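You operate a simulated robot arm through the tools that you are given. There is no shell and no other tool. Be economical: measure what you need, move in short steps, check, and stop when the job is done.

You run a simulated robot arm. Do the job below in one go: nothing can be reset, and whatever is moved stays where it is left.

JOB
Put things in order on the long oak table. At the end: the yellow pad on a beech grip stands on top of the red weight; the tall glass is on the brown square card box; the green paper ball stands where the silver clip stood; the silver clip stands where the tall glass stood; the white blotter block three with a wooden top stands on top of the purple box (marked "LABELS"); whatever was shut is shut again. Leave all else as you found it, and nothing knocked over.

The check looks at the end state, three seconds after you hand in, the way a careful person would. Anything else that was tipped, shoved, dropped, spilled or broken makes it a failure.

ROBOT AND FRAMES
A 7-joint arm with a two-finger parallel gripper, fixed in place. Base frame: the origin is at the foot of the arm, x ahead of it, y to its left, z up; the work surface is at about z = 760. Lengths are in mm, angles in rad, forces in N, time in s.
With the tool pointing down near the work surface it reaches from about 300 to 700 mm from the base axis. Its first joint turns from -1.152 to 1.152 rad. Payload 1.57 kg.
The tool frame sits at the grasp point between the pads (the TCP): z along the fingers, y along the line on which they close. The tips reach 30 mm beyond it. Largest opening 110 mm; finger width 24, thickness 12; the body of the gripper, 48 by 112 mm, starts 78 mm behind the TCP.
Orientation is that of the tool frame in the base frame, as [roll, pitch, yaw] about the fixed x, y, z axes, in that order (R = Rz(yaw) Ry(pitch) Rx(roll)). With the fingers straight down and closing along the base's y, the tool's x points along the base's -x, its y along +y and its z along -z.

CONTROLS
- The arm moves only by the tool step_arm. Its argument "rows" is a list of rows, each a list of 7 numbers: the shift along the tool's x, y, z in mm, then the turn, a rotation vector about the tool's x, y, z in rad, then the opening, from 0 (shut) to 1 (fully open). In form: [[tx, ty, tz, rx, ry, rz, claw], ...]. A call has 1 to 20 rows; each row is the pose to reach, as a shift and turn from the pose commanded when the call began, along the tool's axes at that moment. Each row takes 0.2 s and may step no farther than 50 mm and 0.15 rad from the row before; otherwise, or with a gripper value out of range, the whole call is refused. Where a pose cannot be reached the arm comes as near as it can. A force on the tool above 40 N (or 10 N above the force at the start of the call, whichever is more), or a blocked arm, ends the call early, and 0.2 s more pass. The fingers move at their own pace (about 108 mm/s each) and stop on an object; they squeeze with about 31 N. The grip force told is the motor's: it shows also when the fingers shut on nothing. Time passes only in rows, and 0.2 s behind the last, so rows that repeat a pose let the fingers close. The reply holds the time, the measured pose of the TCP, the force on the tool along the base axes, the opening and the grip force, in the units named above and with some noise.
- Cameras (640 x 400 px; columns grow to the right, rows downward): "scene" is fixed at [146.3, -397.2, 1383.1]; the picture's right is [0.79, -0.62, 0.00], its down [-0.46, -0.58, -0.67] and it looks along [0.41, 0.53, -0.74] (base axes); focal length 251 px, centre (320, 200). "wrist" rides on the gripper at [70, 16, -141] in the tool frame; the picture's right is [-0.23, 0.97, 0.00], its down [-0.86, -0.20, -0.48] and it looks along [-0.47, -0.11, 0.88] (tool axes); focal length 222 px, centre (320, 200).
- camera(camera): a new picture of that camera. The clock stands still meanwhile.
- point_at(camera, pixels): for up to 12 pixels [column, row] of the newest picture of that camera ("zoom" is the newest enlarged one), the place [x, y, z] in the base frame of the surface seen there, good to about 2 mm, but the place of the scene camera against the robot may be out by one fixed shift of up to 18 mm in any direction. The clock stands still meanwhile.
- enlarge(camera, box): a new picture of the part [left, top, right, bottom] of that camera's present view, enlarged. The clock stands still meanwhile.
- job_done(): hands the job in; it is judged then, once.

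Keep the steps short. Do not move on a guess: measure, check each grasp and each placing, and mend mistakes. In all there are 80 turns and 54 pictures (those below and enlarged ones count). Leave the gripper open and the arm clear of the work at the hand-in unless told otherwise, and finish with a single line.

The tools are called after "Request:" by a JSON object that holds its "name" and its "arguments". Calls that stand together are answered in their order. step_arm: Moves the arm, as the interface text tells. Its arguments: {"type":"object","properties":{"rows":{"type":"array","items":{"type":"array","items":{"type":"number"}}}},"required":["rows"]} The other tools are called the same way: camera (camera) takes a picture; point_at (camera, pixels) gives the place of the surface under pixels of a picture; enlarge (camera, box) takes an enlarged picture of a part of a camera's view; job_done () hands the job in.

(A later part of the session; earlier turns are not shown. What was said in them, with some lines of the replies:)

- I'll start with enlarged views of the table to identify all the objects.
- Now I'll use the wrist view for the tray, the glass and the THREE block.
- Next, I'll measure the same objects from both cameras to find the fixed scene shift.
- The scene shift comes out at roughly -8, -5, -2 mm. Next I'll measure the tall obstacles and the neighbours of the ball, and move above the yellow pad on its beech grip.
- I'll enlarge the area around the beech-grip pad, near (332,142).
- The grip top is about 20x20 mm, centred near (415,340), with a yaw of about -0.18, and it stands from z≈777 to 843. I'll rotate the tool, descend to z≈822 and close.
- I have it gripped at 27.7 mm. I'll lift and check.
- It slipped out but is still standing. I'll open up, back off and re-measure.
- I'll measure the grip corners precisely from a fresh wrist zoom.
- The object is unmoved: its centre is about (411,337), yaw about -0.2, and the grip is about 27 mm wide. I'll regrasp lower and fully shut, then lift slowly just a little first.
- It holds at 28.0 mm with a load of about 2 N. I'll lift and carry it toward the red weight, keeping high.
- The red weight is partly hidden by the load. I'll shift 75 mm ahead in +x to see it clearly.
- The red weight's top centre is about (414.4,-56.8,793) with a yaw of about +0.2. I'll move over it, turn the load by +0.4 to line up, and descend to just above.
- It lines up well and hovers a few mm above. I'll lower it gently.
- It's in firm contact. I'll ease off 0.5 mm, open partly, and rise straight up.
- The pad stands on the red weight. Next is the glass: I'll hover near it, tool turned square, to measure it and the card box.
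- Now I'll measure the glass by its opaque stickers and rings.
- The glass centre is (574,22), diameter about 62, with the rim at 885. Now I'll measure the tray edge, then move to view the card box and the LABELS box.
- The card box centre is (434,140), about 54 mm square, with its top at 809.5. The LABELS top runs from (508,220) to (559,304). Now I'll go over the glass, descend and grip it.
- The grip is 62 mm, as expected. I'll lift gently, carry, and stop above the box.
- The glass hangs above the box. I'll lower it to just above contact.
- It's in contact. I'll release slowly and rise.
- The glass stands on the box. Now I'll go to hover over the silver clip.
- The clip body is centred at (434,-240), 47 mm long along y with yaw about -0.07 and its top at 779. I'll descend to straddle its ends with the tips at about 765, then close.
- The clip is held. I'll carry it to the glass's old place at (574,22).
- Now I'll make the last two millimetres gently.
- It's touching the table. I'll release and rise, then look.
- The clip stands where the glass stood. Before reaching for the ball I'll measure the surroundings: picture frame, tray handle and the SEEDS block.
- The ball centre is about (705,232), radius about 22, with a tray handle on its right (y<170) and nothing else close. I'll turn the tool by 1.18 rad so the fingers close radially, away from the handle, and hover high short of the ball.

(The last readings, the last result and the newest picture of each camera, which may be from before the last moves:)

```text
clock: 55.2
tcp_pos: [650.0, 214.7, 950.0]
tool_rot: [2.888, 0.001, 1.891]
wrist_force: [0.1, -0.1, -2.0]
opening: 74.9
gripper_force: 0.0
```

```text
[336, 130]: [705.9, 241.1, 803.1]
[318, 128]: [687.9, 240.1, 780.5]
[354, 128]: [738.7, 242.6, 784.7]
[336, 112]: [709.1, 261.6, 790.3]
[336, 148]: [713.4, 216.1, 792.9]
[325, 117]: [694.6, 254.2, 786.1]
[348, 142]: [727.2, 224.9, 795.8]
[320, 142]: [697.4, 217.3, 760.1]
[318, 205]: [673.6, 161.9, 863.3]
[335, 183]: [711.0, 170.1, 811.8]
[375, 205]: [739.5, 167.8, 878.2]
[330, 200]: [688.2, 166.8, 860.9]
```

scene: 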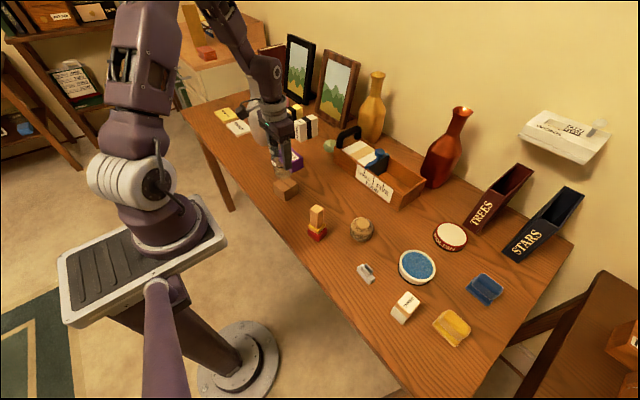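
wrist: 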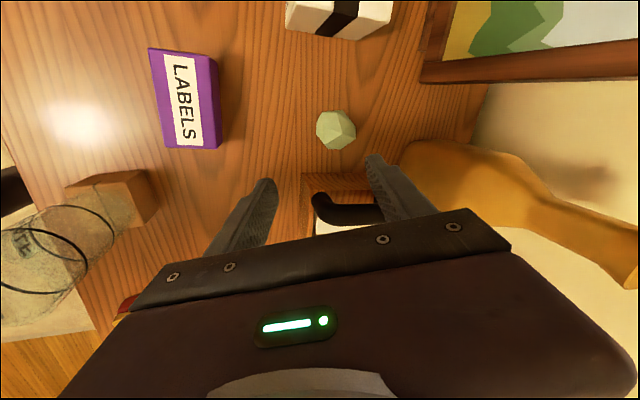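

The ball centre is about (712,238.5,783), r≈24, and the tray side is at y≈170. A better grasp is to close along y and tilt forward 0.35 rad, with yaw chosen to lean away from the handle. I'll re-orient up here first.

Request:
{"name": "step_arm", "arguments": {"rows": [[0, 0, 0, 0.125, 0, 0, 0.72], [0, 0, 0, 0.25, 0, 0, 0.72], [0, 0, 0, 0.25, 0, 0, 0.72]]}}

Request:
{"name": "step_arm", "arguments": {"rows": [[3, 1, 0, 0, 0, -0.125, 0.72], [6, 2, 0, 0, 0, -0.25, 0.72], [9, 3, 0, 0, 0, -0.375, 0.72], [12, 4, 0, 0, 0, -0.5, 0.72], [15, 5, 0, 0, 0, -0.625, 0.72], [18, 6, 0, 0, 0, -0.75, 0.72], [21, 7, 0, 0, 0, -0.875, 0.72], [24, 8, 0, 0, 0, -1.0, 0.72], [24, 8, 0, 0, 0, -1.0, 0.72]]}}

Request:
{"name": "step_arm", "arguments": {"rows": [[0, 0, 0, 0, -0.12, 0, 0.72], [0, 0, 0, 0, -0.24, 0, 0.72], [0, 0, 0, 0, -0.35, 0, 0.72], [0, 0, 0, 0, -0.35, 0, 0.72]]}}

Request:
{"name": "camera", "arguments": {"camera": "wrist"}}

```text
clock: 56.0
tcp_pos: [650.6, 215.1, 951.0]
tool_rot: [-3.141, -0.001, 1.892]
wrist_force: [-0.4, -0.5, 0.3]
opening: 79.5
gripper_force: 0.1
```

```text
clock: 58.0
tcp_pos: [646.7, 238.6, 950.4]
tool_rot: [3.142, 0.0, 2.894]
wrist_force: [0.1, 0.0, 0.3]
opening: 79.5
gripper_force: 0.1
```

```text
clock: 59.0
tcp_pos: [649.5, 241.3, 949.7]
tool_rot: [3.14, 0.351, 2.891]
wrist_force: [0.1, -0.3, 0.7]
opening: 79.3
gripper_force: 0.1
```

```text
20 pictures are left
```

wrist: 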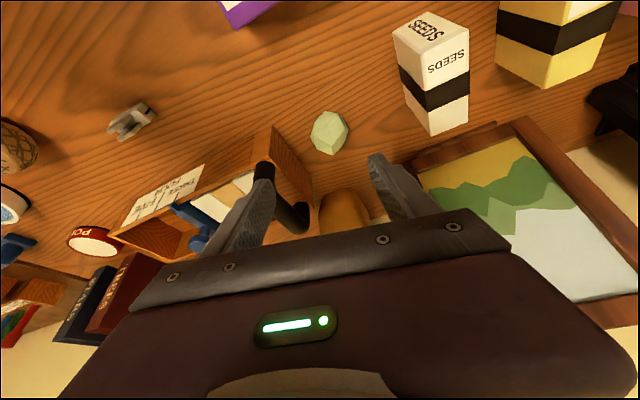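

Request:
{"name": "point_at", "arguments": {"camera": "wrist", "pixels": [[329, 133], [312, 133], [346, 132], [329, 114], [328, 152], [316, 120], [341, 147], [343, 121], [316, 147], [300, 205], [285, 200], [310, 190]]}}

```text
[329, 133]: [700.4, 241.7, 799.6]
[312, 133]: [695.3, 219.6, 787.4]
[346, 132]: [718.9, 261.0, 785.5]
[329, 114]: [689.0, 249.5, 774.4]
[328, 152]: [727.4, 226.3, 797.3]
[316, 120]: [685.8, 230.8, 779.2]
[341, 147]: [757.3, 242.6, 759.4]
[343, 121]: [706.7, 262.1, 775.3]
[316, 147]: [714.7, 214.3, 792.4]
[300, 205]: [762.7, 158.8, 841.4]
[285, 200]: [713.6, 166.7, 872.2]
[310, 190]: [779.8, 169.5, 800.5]
```

The refined ball centre is (710,239,782). I'll go over it and down to z≈860 first, to check reach and clearance.

Request:
{"name": "step_arm", "arguments": {"rows": [[-25, 7, 9, 0, 0, 0, 0.72], [-51, 13.8, 18.6, 0, 0, 0, 0.72], [-51, 13.8, 18.6, 0, 0, 0, 0.72], [-40.7, 13.8, 46.8, 0, 0, 0, 0.72], [-30.4, 13.8, 75, 0, 0, 0, 0.72], [-20.1, 13.8, 103.1, 0, 0, 0, 0.72], [-20.1, 13.8, 103.1, 0, 0, 0, 0.72]]}}

Request:
{"name": "enlarge", "arguments": {"camera": "scene", "box": [280, 70, 408, 190]}}

Request:
{"name": "enlarge", "arguments": {"camera": "wrist", "box": [200, 80, 456, 240]}}

```text
clock: 60.6
tcp_pos: [706.3, 240.7, 859.9]
tool_rot: [3.141, 0.349, 2.891]
wrist_force: [0.1, 0.1, -0.4]
opening: 79.0
gripper_force: 0.0
```

```text
3.33 times, centred on (344, 130) of scene
```

zoom: 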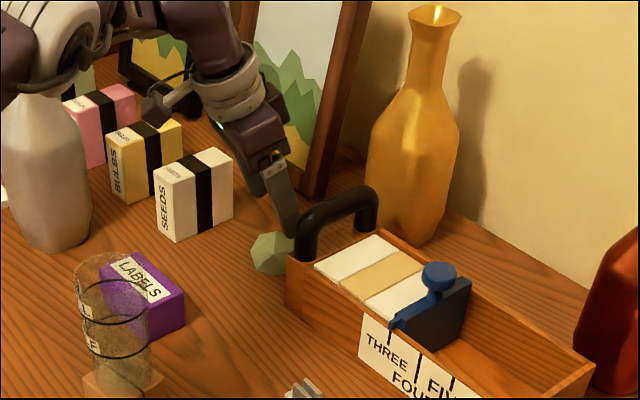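

```text
2.50 times, centred on (328, 160) of wrist
```

zoom: 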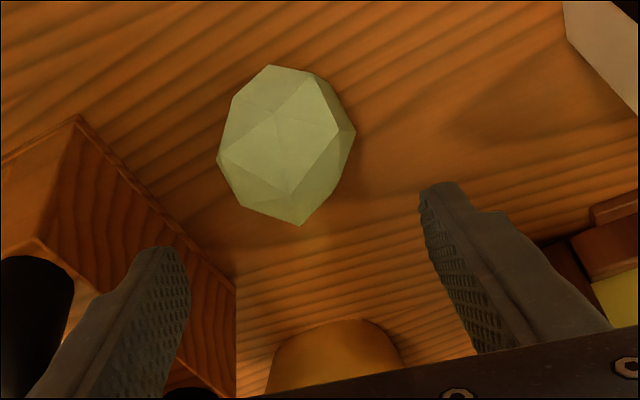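

It's reachable and clear. I'll descend to z≈795.

Request:
{"name": "step_arm", "arguments": {"rows": [[8.6, 0, 23.5, 0, 0, 0, 0.72], [15.4, 0, 42.3, 0, 0, 0, 0.72], [20.2, 0, 55.4, 0, 0, 0, 0.72], [22.3, 0, 61, 0, 0, 0, 0.72], [22.3, 0, 61, 0, 0, 0, 0.72]]}}

Request:
{"name": "enlarge", "arguments": {"camera": "wrist", "box": [200, 80, 456, 240]}}

```text
clock: 61.8
tcp_pos: [705.3, 240.3, 794.9]
tool_rot: [3.14, 0.35, 2.891]
wrist_force: [0.9, 0.4, 1.1]
opening: 79.2
gripper_force: 0.0
```

```text
2.50 times, centred on (328, 160) of wrist
```

zoom: 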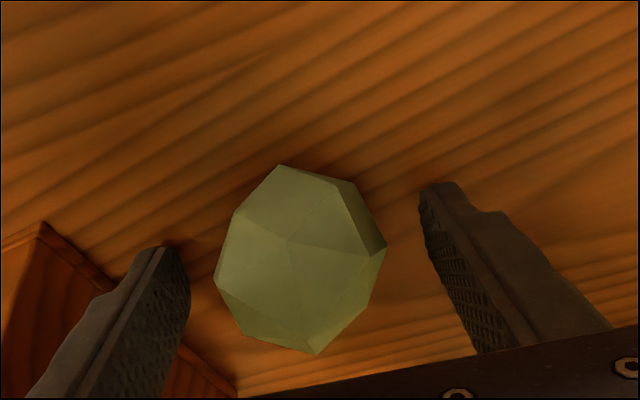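

The ball sits between the fingers. I'll close gently, then lift a little.

Request:
{"name": "step_arm", "arguments": {"rows": [[0, 0, 0, 0, 0, 0, 0.6], [0, 0, 0, 0, 0, 0, 0.5], [0, 0, 0, 0, 0, 0, 0.42], [0, 0, 0, 0, 0, 0, 0.3], [0, 0, 0, 0, 0, 0, 0], [0, 0, 0, 0, 0, 0, 0], [0, 0, 0, 0, 0, 0, 0]]}}

Request:
{"name": "step_arm", "arguments": {"rows": [[-1, 0, -2.8, 0, 0, 0, 0], [-2.7, 0, -7.5, 0, 0, 0, 0], [-5.1, 0, -14.1, 0, 0, 0, 0], [-8.6, 0, -23.5, 0, 0, 0, 0], [-8.6, 0, -23.5, 0, 0, 0, 0]]}}

Request:
{"name": "enlarge", "arguments": {"camera": "wrist", "box": [200, 80, 456, 240]}}

```text
clock: 63.4
tcp_pos: [705.9, 242.2, 794.9]
tool_rot: [-3.141, 0.351, 2.892]
wrist_force: [0.1, 0.0, -0.7]
opening: 52.9
gripper_force: 30.9
```

```text
clock: 64.6
tcp_pos: [705.7, 240.7, 819.5]
tool_rot: [-3.141, 0.35, 2.89]
wrist_force: [0.3, -0.6, 0.0]
opening: 52.6
gripper_force: 31.2
```

```text
2.50 times, centred on (328, 160) of wrist
```

zoom: 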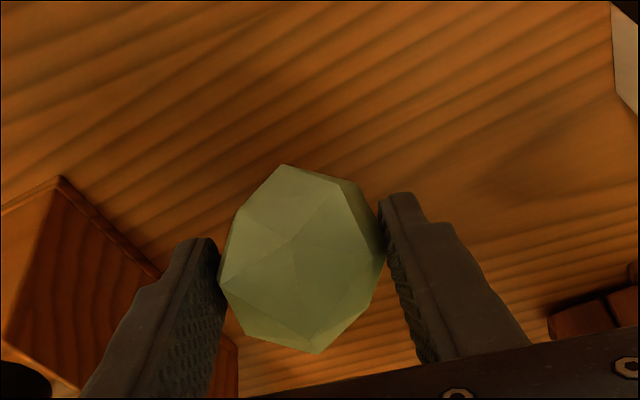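

The ball is held. I'll lift well clear of the handle, then carry it at the same orientation to the clip's old place.

Request:
{"name": "step_arm", "arguments": {"rows": [[-10, 0, -27, 0, 0, 0, 0], [-24, 0, -66, 0, 0, 0, 0], [-38, 0, -104, 0, 0, 0, 0], [-48, 0, -131.5, 0, 0, 0, 0], [-42, -22, -133.5, 0, 0, 0, 0], [-32, -60, -137.2, 0, 0, 0, 0], [-22, -98, -140.9, 0, 0, 0, 0], [-12, -136, -144.6, 0, 0, 0, 0], [-2, -174, -148.3, 0, 0, 0, 0], [8, -212, -151.9, 0, 0, 0, 0], [18, -250, -155.5, 0, 0, 0, 0], [28, -288, -159.2, 0, 0, 0, 0], [38, -326, -162.8, 0, 0, 0, 0], [48, -364, -166.4, 0, 0, 0, 0], [58, -402, -170, 0, 0, 0, 0], [68, -440, -173.7, 0, 0, 0, 0], [78, -478, -177.3, 0, 0, 0, 0], [87, -512, -180.6, 0, 0, 0, 0], [91.9, -532.8, -182.6, 0, 0, 0, 0], [91.9, -532.8, -182.6, 0, 0, 0, 0]]}}

Request:
{"name": "camera", "arguments": {"camera": "scene"}}

```text
clock: 68.8
tcp_pos: [428.4, -241.0, 962.3]
tool_rot: [-3.141, 0.349, 2.892]
wrist_force: [0.7, 0.6, -0.2]
opening: 52.8
gripper_force: 31.4
```

```text
15 pictures are left
```

scene: 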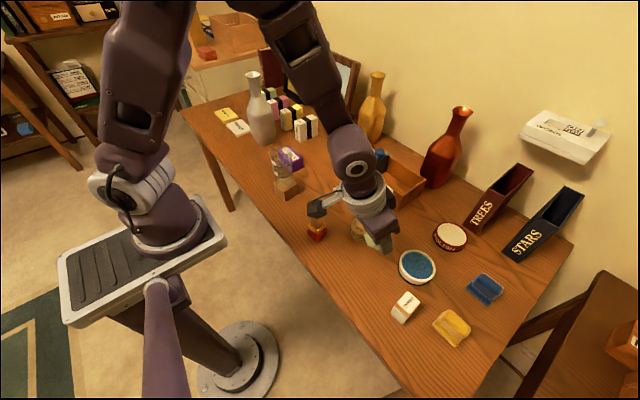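

The ball is above the spot. I'll descend vertically to just above table contact.

Request:
{"name": "step_arm", "arguments": {"rows": [[13.7, 0, 37.6, 0, 0, 0, 0], [27.4, 0, 75.1, 0, 0, 0, 0], [39.4, 0, 108, 0, 0, 0, 0], [48, 0, 131.5, 0, 0, 0, 0], [53.2, 0, 145.5, 0, 0, 0, 0], [55.9, 0, 153, 0, 0, 0, 0], [55.9, 0, 153, 0, 0, 0, 0]]}}

Request:
{"name": "step_arm", "arguments": {"rows": [[0.2, 0, 0.6, 0, 0, 0, 0], [0.35, 0, 0.95, 0, 0, 0, 0]]}}

```text
clock: 70.4
tcp_pos: [430.2, -239.3, 797.0]
tool_rot: [3.141, 0.35, 2.892]
wrist_force: [-0.2, 0.2, 0.4]
opening: 52.7
gripper_force: 31.1
```

```text
clock: 71.0
tcp_pos: [429.5, -238.1, 796.5]
tool_rot: [3.141, 0.351, 2.891]
wrist_force: [-0.2, 1.0, -0.2]
opening: 52.5
gripper_force: 30.9
```

Request:
{"name": "step_arm", "arguments": {"rows": [[0.2, 0, 0.5, 0, 0, 0, 0], [0.3, 0, 0.8, 0, 0, 0, 0]]}}

Request:
{"name": "enlarge", "arguments": {"camera": "scene", "box": [325, 235, 405, 295]}}

```text
clock: 71.6
tcp_pos: [430.4, -239.0, 795.3]
tool_rot: [3.141, 0.351, 2.892]
wrist_force: [-0.1, 0.0, 0.0]
opening: 52.7
gripper_force: 31.2
```

```text
6.67 times, centred on (365, 265) of scene
```

zoom: 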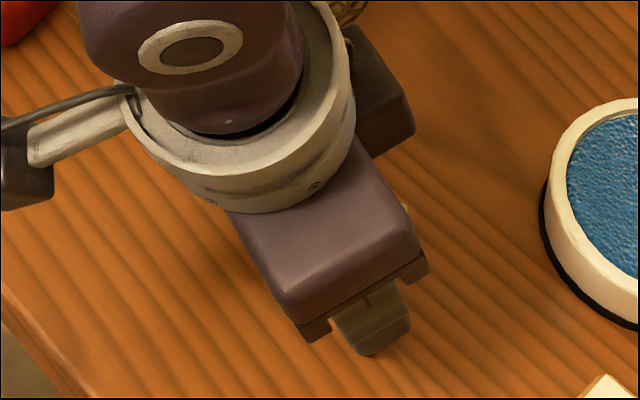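

Request:
{"name": "step_arm", "arguments": {"rows": [[0.2, 0, 0.5, 0, 0, 0, 0], [0.3, 0, 0.7, 0, 0, 0, 0]]}}

```text
clock: 72.2
tcp_pos: [430.1, -239.3, 795.4]
tool_rot: [3.142, 0.35, 2.892]
wrist_force: [-2.9, -0.6, 11.5]
opening: 53.0
gripper_force: 30.4
```

It's in contact. I'll release slowly and retreat upward.

Request:
{"name": "step_arm", "arguments": {"rows": [[0, 0, 0, 0, 0, 0, 0.52], [0, 0, 0, 0, 0, 0, 0.58], [0, 0, 0, 0, 0, 0, 0.66], [0, 0, 0, 0, 0, 0, 0.75], [0, 0, 0, 0, 0, 0, 0.75], [-5, 0, -14, 0, 0, 0, 0.75], [-17, 0, -47, 0, 0, 0, 0.75], [-31, 0, -85, 0, 0, 0, 0.75], [-48, 0, -131, 0, 0, 0, 1], [-55, 0, -150, 0, 0, 0, 1], [-55, 0, -150, 0, 0, 0, 1]]}}

Request:
{"name": "step_arm", "arguments": {"rows": [[0, 0, 0, 0, 0.12, 0, 1], [0, 0, 0, 0, 0.24, 0, 1], [0, 0, 0, 0, 0.35, 0, 1], [0, 0, 0, 0, 0.35, 0, 1]]}}

Request:
{"name": "camera", "arguments": {"camera": "wrist"}}

```text
clock: 74.6
tcp_pos: [429.7, -237.0, 956.6]
tool_rot: [-3.141, 0.35, 2.891]
wrist_force: [-0.3, 0.3, 0.3]
opening: 110.1
gripper_force: 0.0
```

```text
clock: 75.6
tcp_pos: [429.1, -239.2, 954.7]
tool_rot: [-3.141, -0.002, 2.892]
wrist_force: [0.0, 0.1, -0.1]
opening: 110.1
gripper_force: 0.0
```

```text
13 pictures are left
```

wrist: 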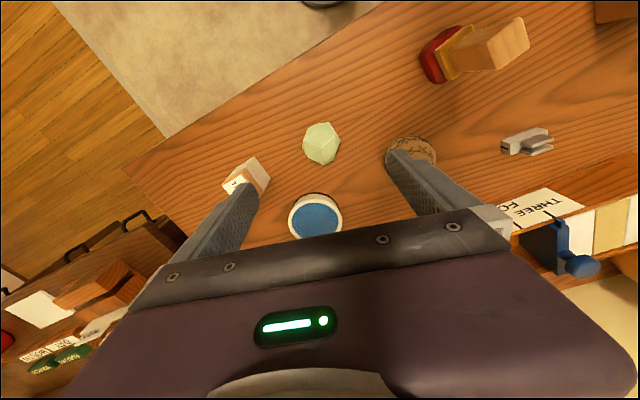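

The ball stands at the clip's spot. I'll check its position and move over the THREE block.

Request:
{"name": "point_at", "arguments": {"camera": "wrist", "pixels": [[321, 143], [304, 143], [338, 143], [321, 124], [321, 162]]}}

Request:
{"name": "step_arm", "arguments": {"rows": [[-12, -35, -10, 0, 0, -0.08, 1], [-24, -70, -20, 0, 0, -0.16, 1], [-37, -106, -20, 0, 0, -0.25, 1], [-37, -106, -20, 0, 0, -0.25, 1]]}}

Request:
{"name": "enlarge", "arguments": {"camera": "wrist", "box": [240, 80, 400, 180]}}

```text
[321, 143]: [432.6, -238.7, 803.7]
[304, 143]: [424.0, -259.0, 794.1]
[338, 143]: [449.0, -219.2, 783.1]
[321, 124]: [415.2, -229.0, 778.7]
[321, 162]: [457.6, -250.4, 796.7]
```

```text
clock: 76.6
tcp_pos: [439.4, -351.1, 976.9]
tool_rot: [3.141, -0.002, -3.139]
wrist_force: [-0.6, 0.6, -1.0]
opening: 109.8
gripper_force: 0.1
```

```text
4.00 times, centred on (320, 130) of wrist
```

zoom: 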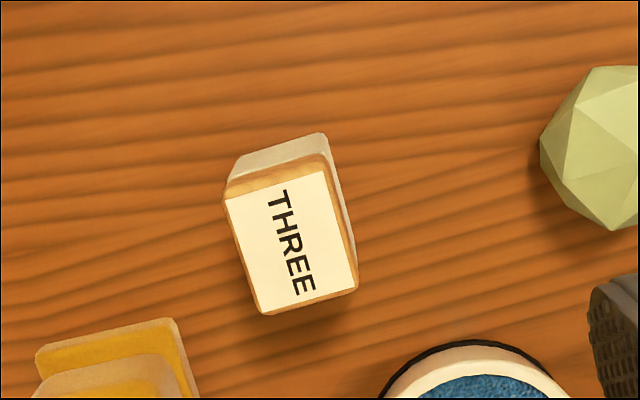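

Request:
{"name": "point_at", "arguments": {"camera": "zoom", "pixels": [[230, 195], [326, 165], [354, 284], [262, 308], [292, 240], [238, 160], [322, 138], [345, 200], [170, 320], [195, 390], [100, 330], [380, 395]]}}

```text
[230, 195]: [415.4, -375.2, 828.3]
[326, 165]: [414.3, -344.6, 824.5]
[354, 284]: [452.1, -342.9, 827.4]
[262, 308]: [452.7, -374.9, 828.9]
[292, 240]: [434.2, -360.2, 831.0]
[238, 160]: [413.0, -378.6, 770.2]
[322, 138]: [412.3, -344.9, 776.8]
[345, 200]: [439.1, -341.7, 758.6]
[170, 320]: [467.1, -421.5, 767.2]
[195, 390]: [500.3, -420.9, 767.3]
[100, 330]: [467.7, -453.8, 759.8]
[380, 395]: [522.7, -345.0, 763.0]
```

The block is 40 x 33 mm, centred at (433.5,-359.5), 70 tall and square to the frame. I'll descend and grip across y.

Request:
{"name": "step_arm", "arguments": {"rows": [[5.7, -8.5, 40, 0, 0, 0, 0.8], [5.7, -8.5, 80, 0, 0, 0, 0.75], [5.7, -8.5, 120, 0, 0, 0, 0.75], [5.7, -8.5, 155, 0, 0, 0, 0.75], [5.7, -8.5, 176, 0, 0, 0, 0.75], [5.7, -8.5, 176, 0, 0, 0, 0.75], [5.7, -8.5, 176, 0, 0, 0, 0.5], [5.7, -8.5, 176, 0, 0, 0, 0.35], [5.7, -8.5, 176, 0, 0, 0, 0], [5.7, -8.5, 176, 0, 0, 0, 0], [5.7, -8.5, 176, 0, 0, 0, 0]]}}

Request:
{"name": "step_arm", "arguments": {"rows": [[0, 0, -3, 0, 0, 0, 0], [0, 0, -7, 0, 0, 0, 0], [0, 0, -13, 0, 0, 0, 0], [0, 0, -21, 0, 0, 0, 0], [0, 0, -30, 0, 0, 0, 0], [0, 0, -30, 0, 0, 0, 0]]}}

Request:
{"name": "enlarge", "arguments": {"camera": "wrist", "box": [240, 100, 400, 220]}}

```text
clock: 79.0
tcp_pos: [435.8, -358.1, 797.7]
tool_rot: [3.141, -0.001, 3.14]
wrist_force: [0.4, -0.2, 0.6]
opening: 35.4
gripper_force: 30.3
```

```text
clock: 80.4
tcp_pos: [433.7, -358.8, 828.8]
tool_rot: [3.141, 0.0, -3.141]
wrist_force: [0.4, 0.1, -0.7]
opening: 35.6
gripper_force: 30.8
```

```text
3.33 times, centred on (320, 160) of wrist
```

zoom: 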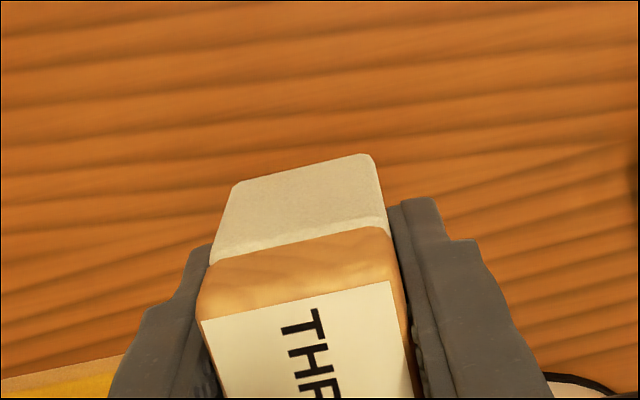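

The block is held. I'll lift to about 1000 and carry it over the LABELS box centre at (533.5,260).

Request:
{"name": "step_arm", "arguments": {"rows": [[0, 0, -30, 0, 0, 0, 0], [0, 0, -75, 0, 0, 0, 0], [0, 0, -120, 0, 0, 0, 0], [0, 0, -160, 0, 0, 0, 0], [-3, 20, -171, 0, 0, 0, 0], [-9, 55, -171, 0, 0, 0, 0], [-15, 96, -171, 0, 0, 0, 0], [-22, 138, -171, 0, 0, 0, 0], [-29, 180, -171, 0, 0, 0, 0], [-36, 222, -171, 0, 0, 0, 0], [-43, 265, -171, 0, 0, 0, 0], [-50, 308, -171, 0, 0, 0, 0], [-57, 351, -171, 0, 0, 0, 0], [-64, 394, -171, 0, 0, 0, 0], [-71, 437, -171, 0, 0, 0, 0], [-78, 480, -171, 0, 0, 0, 0], [-84, 523, -171, 0, 0, 0, 0], [-90, 565, -171, 0, 0, 0, 0], [-96, 600, -171, 0, 0, 0, 0], [-99.5, 619, -171, 0, 0, 0, 0]]}}

Request:
{"name": "step_arm", "arguments": {"rows": [[0, 0, 0, 0, 0, 0, 0], [0, 0, 40, 0, 0, 0, 0], [0, 0, 80, 0, 0, 0, 0], [0, 0, 110, 0, 0, 0, 0], [0, 0, 130, 0, 0, 0, 0], [0, 0, 140, 0, 0, 0, 0], [0, 0, 140, 0, 0, 0, 0]]}}

Request:
{"name": "enlarge", "arguments": {"camera": "scene", "box": [230, 90, 374, 210]}}

```text
clock: 84.6
tcp_pos: [533.2, 261.6, 999.1]
tool_rot: [-3.141, 0.0, -3.141]
wrist_force: [0.4, -0.2, -0.4]
opening: 35.6
gripper_force: 30.6
```

```text
clock: 86.2
tcp_pos: [532.9, 260.2, 858.0]
tool_rot: [-3.141, 0.001, -3.141]
wrist_force: [0.4, -0.5, -0.9]
opening: 35.6
gripper_force: 31.2
```

```text
3.33 times, centred on (302, 150) of scene
```

zoom: 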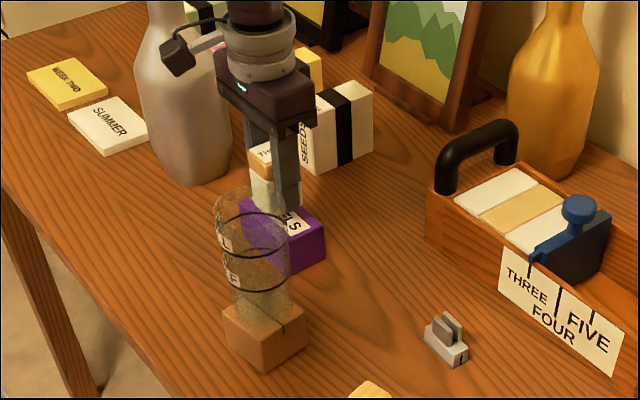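

Everything is clear. I'll lower it to contact.

Request:
{"name": "step_arm", "arguments": {"rows": [[0, 0, 3, 0, 0, 0, 0], [0, 0, 6, 0, 0, 0, 0], [0, 0, 8, 0, 0, 0, 0], [0, 0, 8, 0, 0, 0, 0]]}}

Request:
{"name": "step_arm", "arguments": {"rows": [[0, 0, 0.5, 0, 0, 0, 0], [0, 0, 0.8, 0, 0, 0, 0]]}}

Request:
{"name": "step_arm", "arguments": {"rows": [[0, 0, 0.4, 0, 0, 0, 0], [0, 0, 0.6, 0, 0, 0, 0]]}}

```text
clock: 87.2
tcp_pos: [532.4, 258.6, 852.1]
tool_rot: [3.141, 0.002, -3.141]
wrist_force: [0.8, -0.3, -1.2]
opening: 35.5
gripper_force: 31.1
```

```text
clock: 87.8
tcp_pos: [532.0, 260.5, 850.6]
tool_rot: [-3.142, 0.0, -3.141]
wrist_force: [0.1, -0.2, -0.9]
opening: 35.4
gripper_force: 31.1
```

```text
clock: 88.4
tcp_pos: [532.3, 259.5, 850.3]
tool_rot: [3.14, 0.0, -3.14]
wrist_force: [-0.2, -0.5, -1.5]
opening: 35.5
gripper_force: 31.1
```

Request:
{"name": "step_arm", "arguments": {"rows": [[0, 0, 0.4, 0, 0, 0, 0], [0, 0, 0.7, 0, 0, 0, 0]]}}

Request:
{"name": "step_arm", "arguments": {"rows": [[0, 0, 0.3, 0, 0, 0, 0], [0, 0, 0.6, 0, 0, 0, 0]]}}

```text
clock: 89.0
tcp_pos: [533.3, 259.1, 849.4]
tool_rot: [3.141, -0.002, -3.14]
wrist_force: [-0.6, -0.2, -1.0]
opening: 35.4
gripper_force: 30.6
```

```text
clock: 89.6
tcp_pos: [533.0, 260.0, 848.8]
tool_rot: [-3.141, 0.0, -3.141]
wrist_force: [0.0, 0.0, -1.3]
opening: 35.5
gripper_force: 31.4
```

Request:
{"name": "step_arm", "arguments": {"rows": [[0, 0, 0.4, 0, 0, 0, 0], [0, 0, 0.6, 0, 0, 0, 0]]}}

```text
clock: 90.2
tcp_pos: [533.4, 260.0, 848.3]
tool_rot: [-3.141, 0.001, -3.141]
wrist_force: [0.3, -0.4, 3.9]
opening: 35.4
gripper_force: 30.9
```

It's in contact. I'll release, rise, and check everything.

Request:
{"name": "step_arm", "arguments": {"rows": [[0, 0, 0, 0, 0, 0, 0.4], [0, 0, 0, 0, 0, 0, 0.55], [0, 0, 0, 0, 0, 0, 0.6], [0, 0, -15, 0, 0, 0, 0.6], [0, 0, -50, 0, 0, 0, 0.8], [0, 0, -95, 0, 0, 0, 1], [0, 0, -140, 0, 0, 0, 1], [0, 0, -180, 0, 0, 0, 1], [40, -20, -200, 0, 0, 0, 1], [80, -60, -220, 0, 0, 0, 1], [100, -100, -235, 0, 0, 0, 1], [110, -145, -240, 0, 0, 0, 1], [110, -190, -245, 0, 0, 0, 1], [110, -235, -250, 0, 0, 0, 1], [110, -275, -250, 0, 0, 0, 1], [110, -275, -250, 0, 0, 0, 1]]}}

Request:
{"name": "camera", "arguments": {"camera": "scene"}}

Request:
{"name": "enlarge", "arguments": {"camera": "scene", "box": [180, 80, 400, 218]}}

Request:
{"name": "enlarge", "arguments": {"camera": "scene", "box": [290, 190, 530, 350]}}

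```text
refused: row 10 steps farther than a row can; nothing moved
```

```text
9 pictures are left
```

scene: 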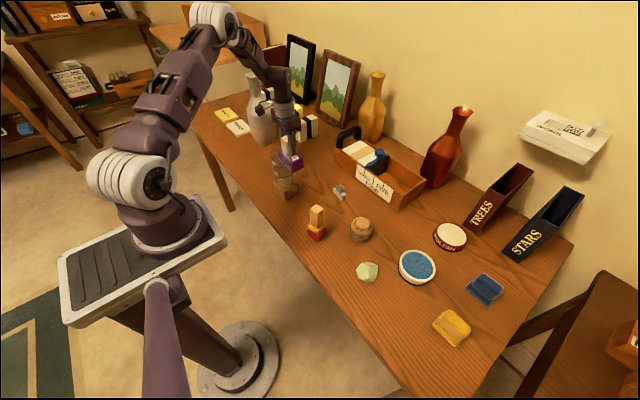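

```text
2.90 times, centred on (290, 149) of scene
```

zoom: 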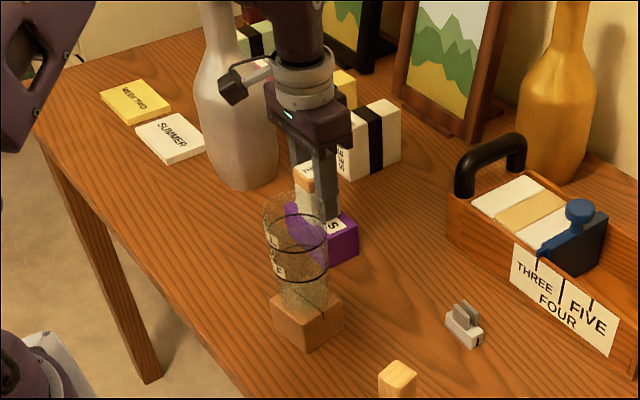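

```text
2.50 times, centred on (410, 270) of scene
```

zoom: 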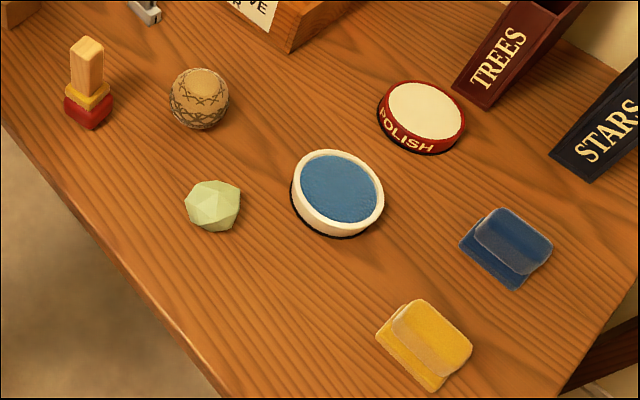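

That call was refused for a step that was too large, and nothing moved. I'll redo it with smaller steps.

Request:
{"name": "step_arm", "arguments": {"rows": [[0, 0, 0, 0, 0, 0, 0.4], [0, 0, 0, 0, 0, 0, 0.55], [0, 0, 0, 0, 0, 0, 0.6], [0, 0, -15, 0, 0, 0, 0.6], [0, 0, -50, 0, 0, 0, 0.8], [0, 0, -90, 0, 0, 0, 1], [0, 0, -130, 0, 0, 0, 1], [0, 0, -170, 0, 0, 0, 1], [0, 0, -210, 0, 0, 0, 1], [0, 0, -250, 0, 0, 0, 1], [30, -25, -250, 0, 0, 0, 1], [60, -50, -250, 0, 0, 0, 1], [85, -85, -250, 0, 0, 0, 1], [100, -125, -250, 0, 0, 0, 1], [105, -170, -250, 0, 0, 0, 1], [105, -215, -250, 0, 0, 0, 1], [105, -260, -250, 0, 0, 0, 1], [105, -280, -250, 0, 0, 0, 1], [105, -280, -250, 0, 0, 0, 1]]}}

Request:
{"name": "enlarge", "arguments": {"camera": "scene", "box": [180, 80, 400, 218]}}

Request:
{"name": "camera", "arguments": {"camera": "wrist"}}

```text
clock: 94.2
tcp_pos: [427.6, -20.5, 1097.6]
tool_rot: [-3.142, 0.0, -3.141]
wrist_force: [0.5, -0.4, 0.5]
opening: 110.1
gripper_force: 0.0
```

```text
2.90 times, centred on (290, 149) of scene
```

zoom: 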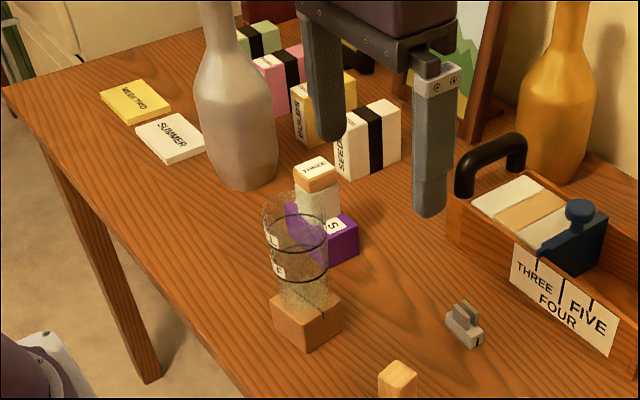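

```text
5 pictures are left
```

wrist: 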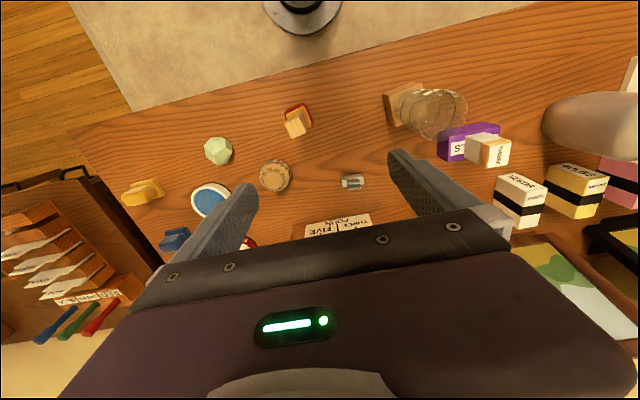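

All five placements stand and nothing else has moved. I opened nothing, the gripper is open and the arm is clear, so I'm handing in.

Request:
{"name": "job_done", "arguments": {}}

```text
The job is handed in.
```

All five items are in their places and standing, nothing else was moved, nothing shut was opened, and the job is handed in.
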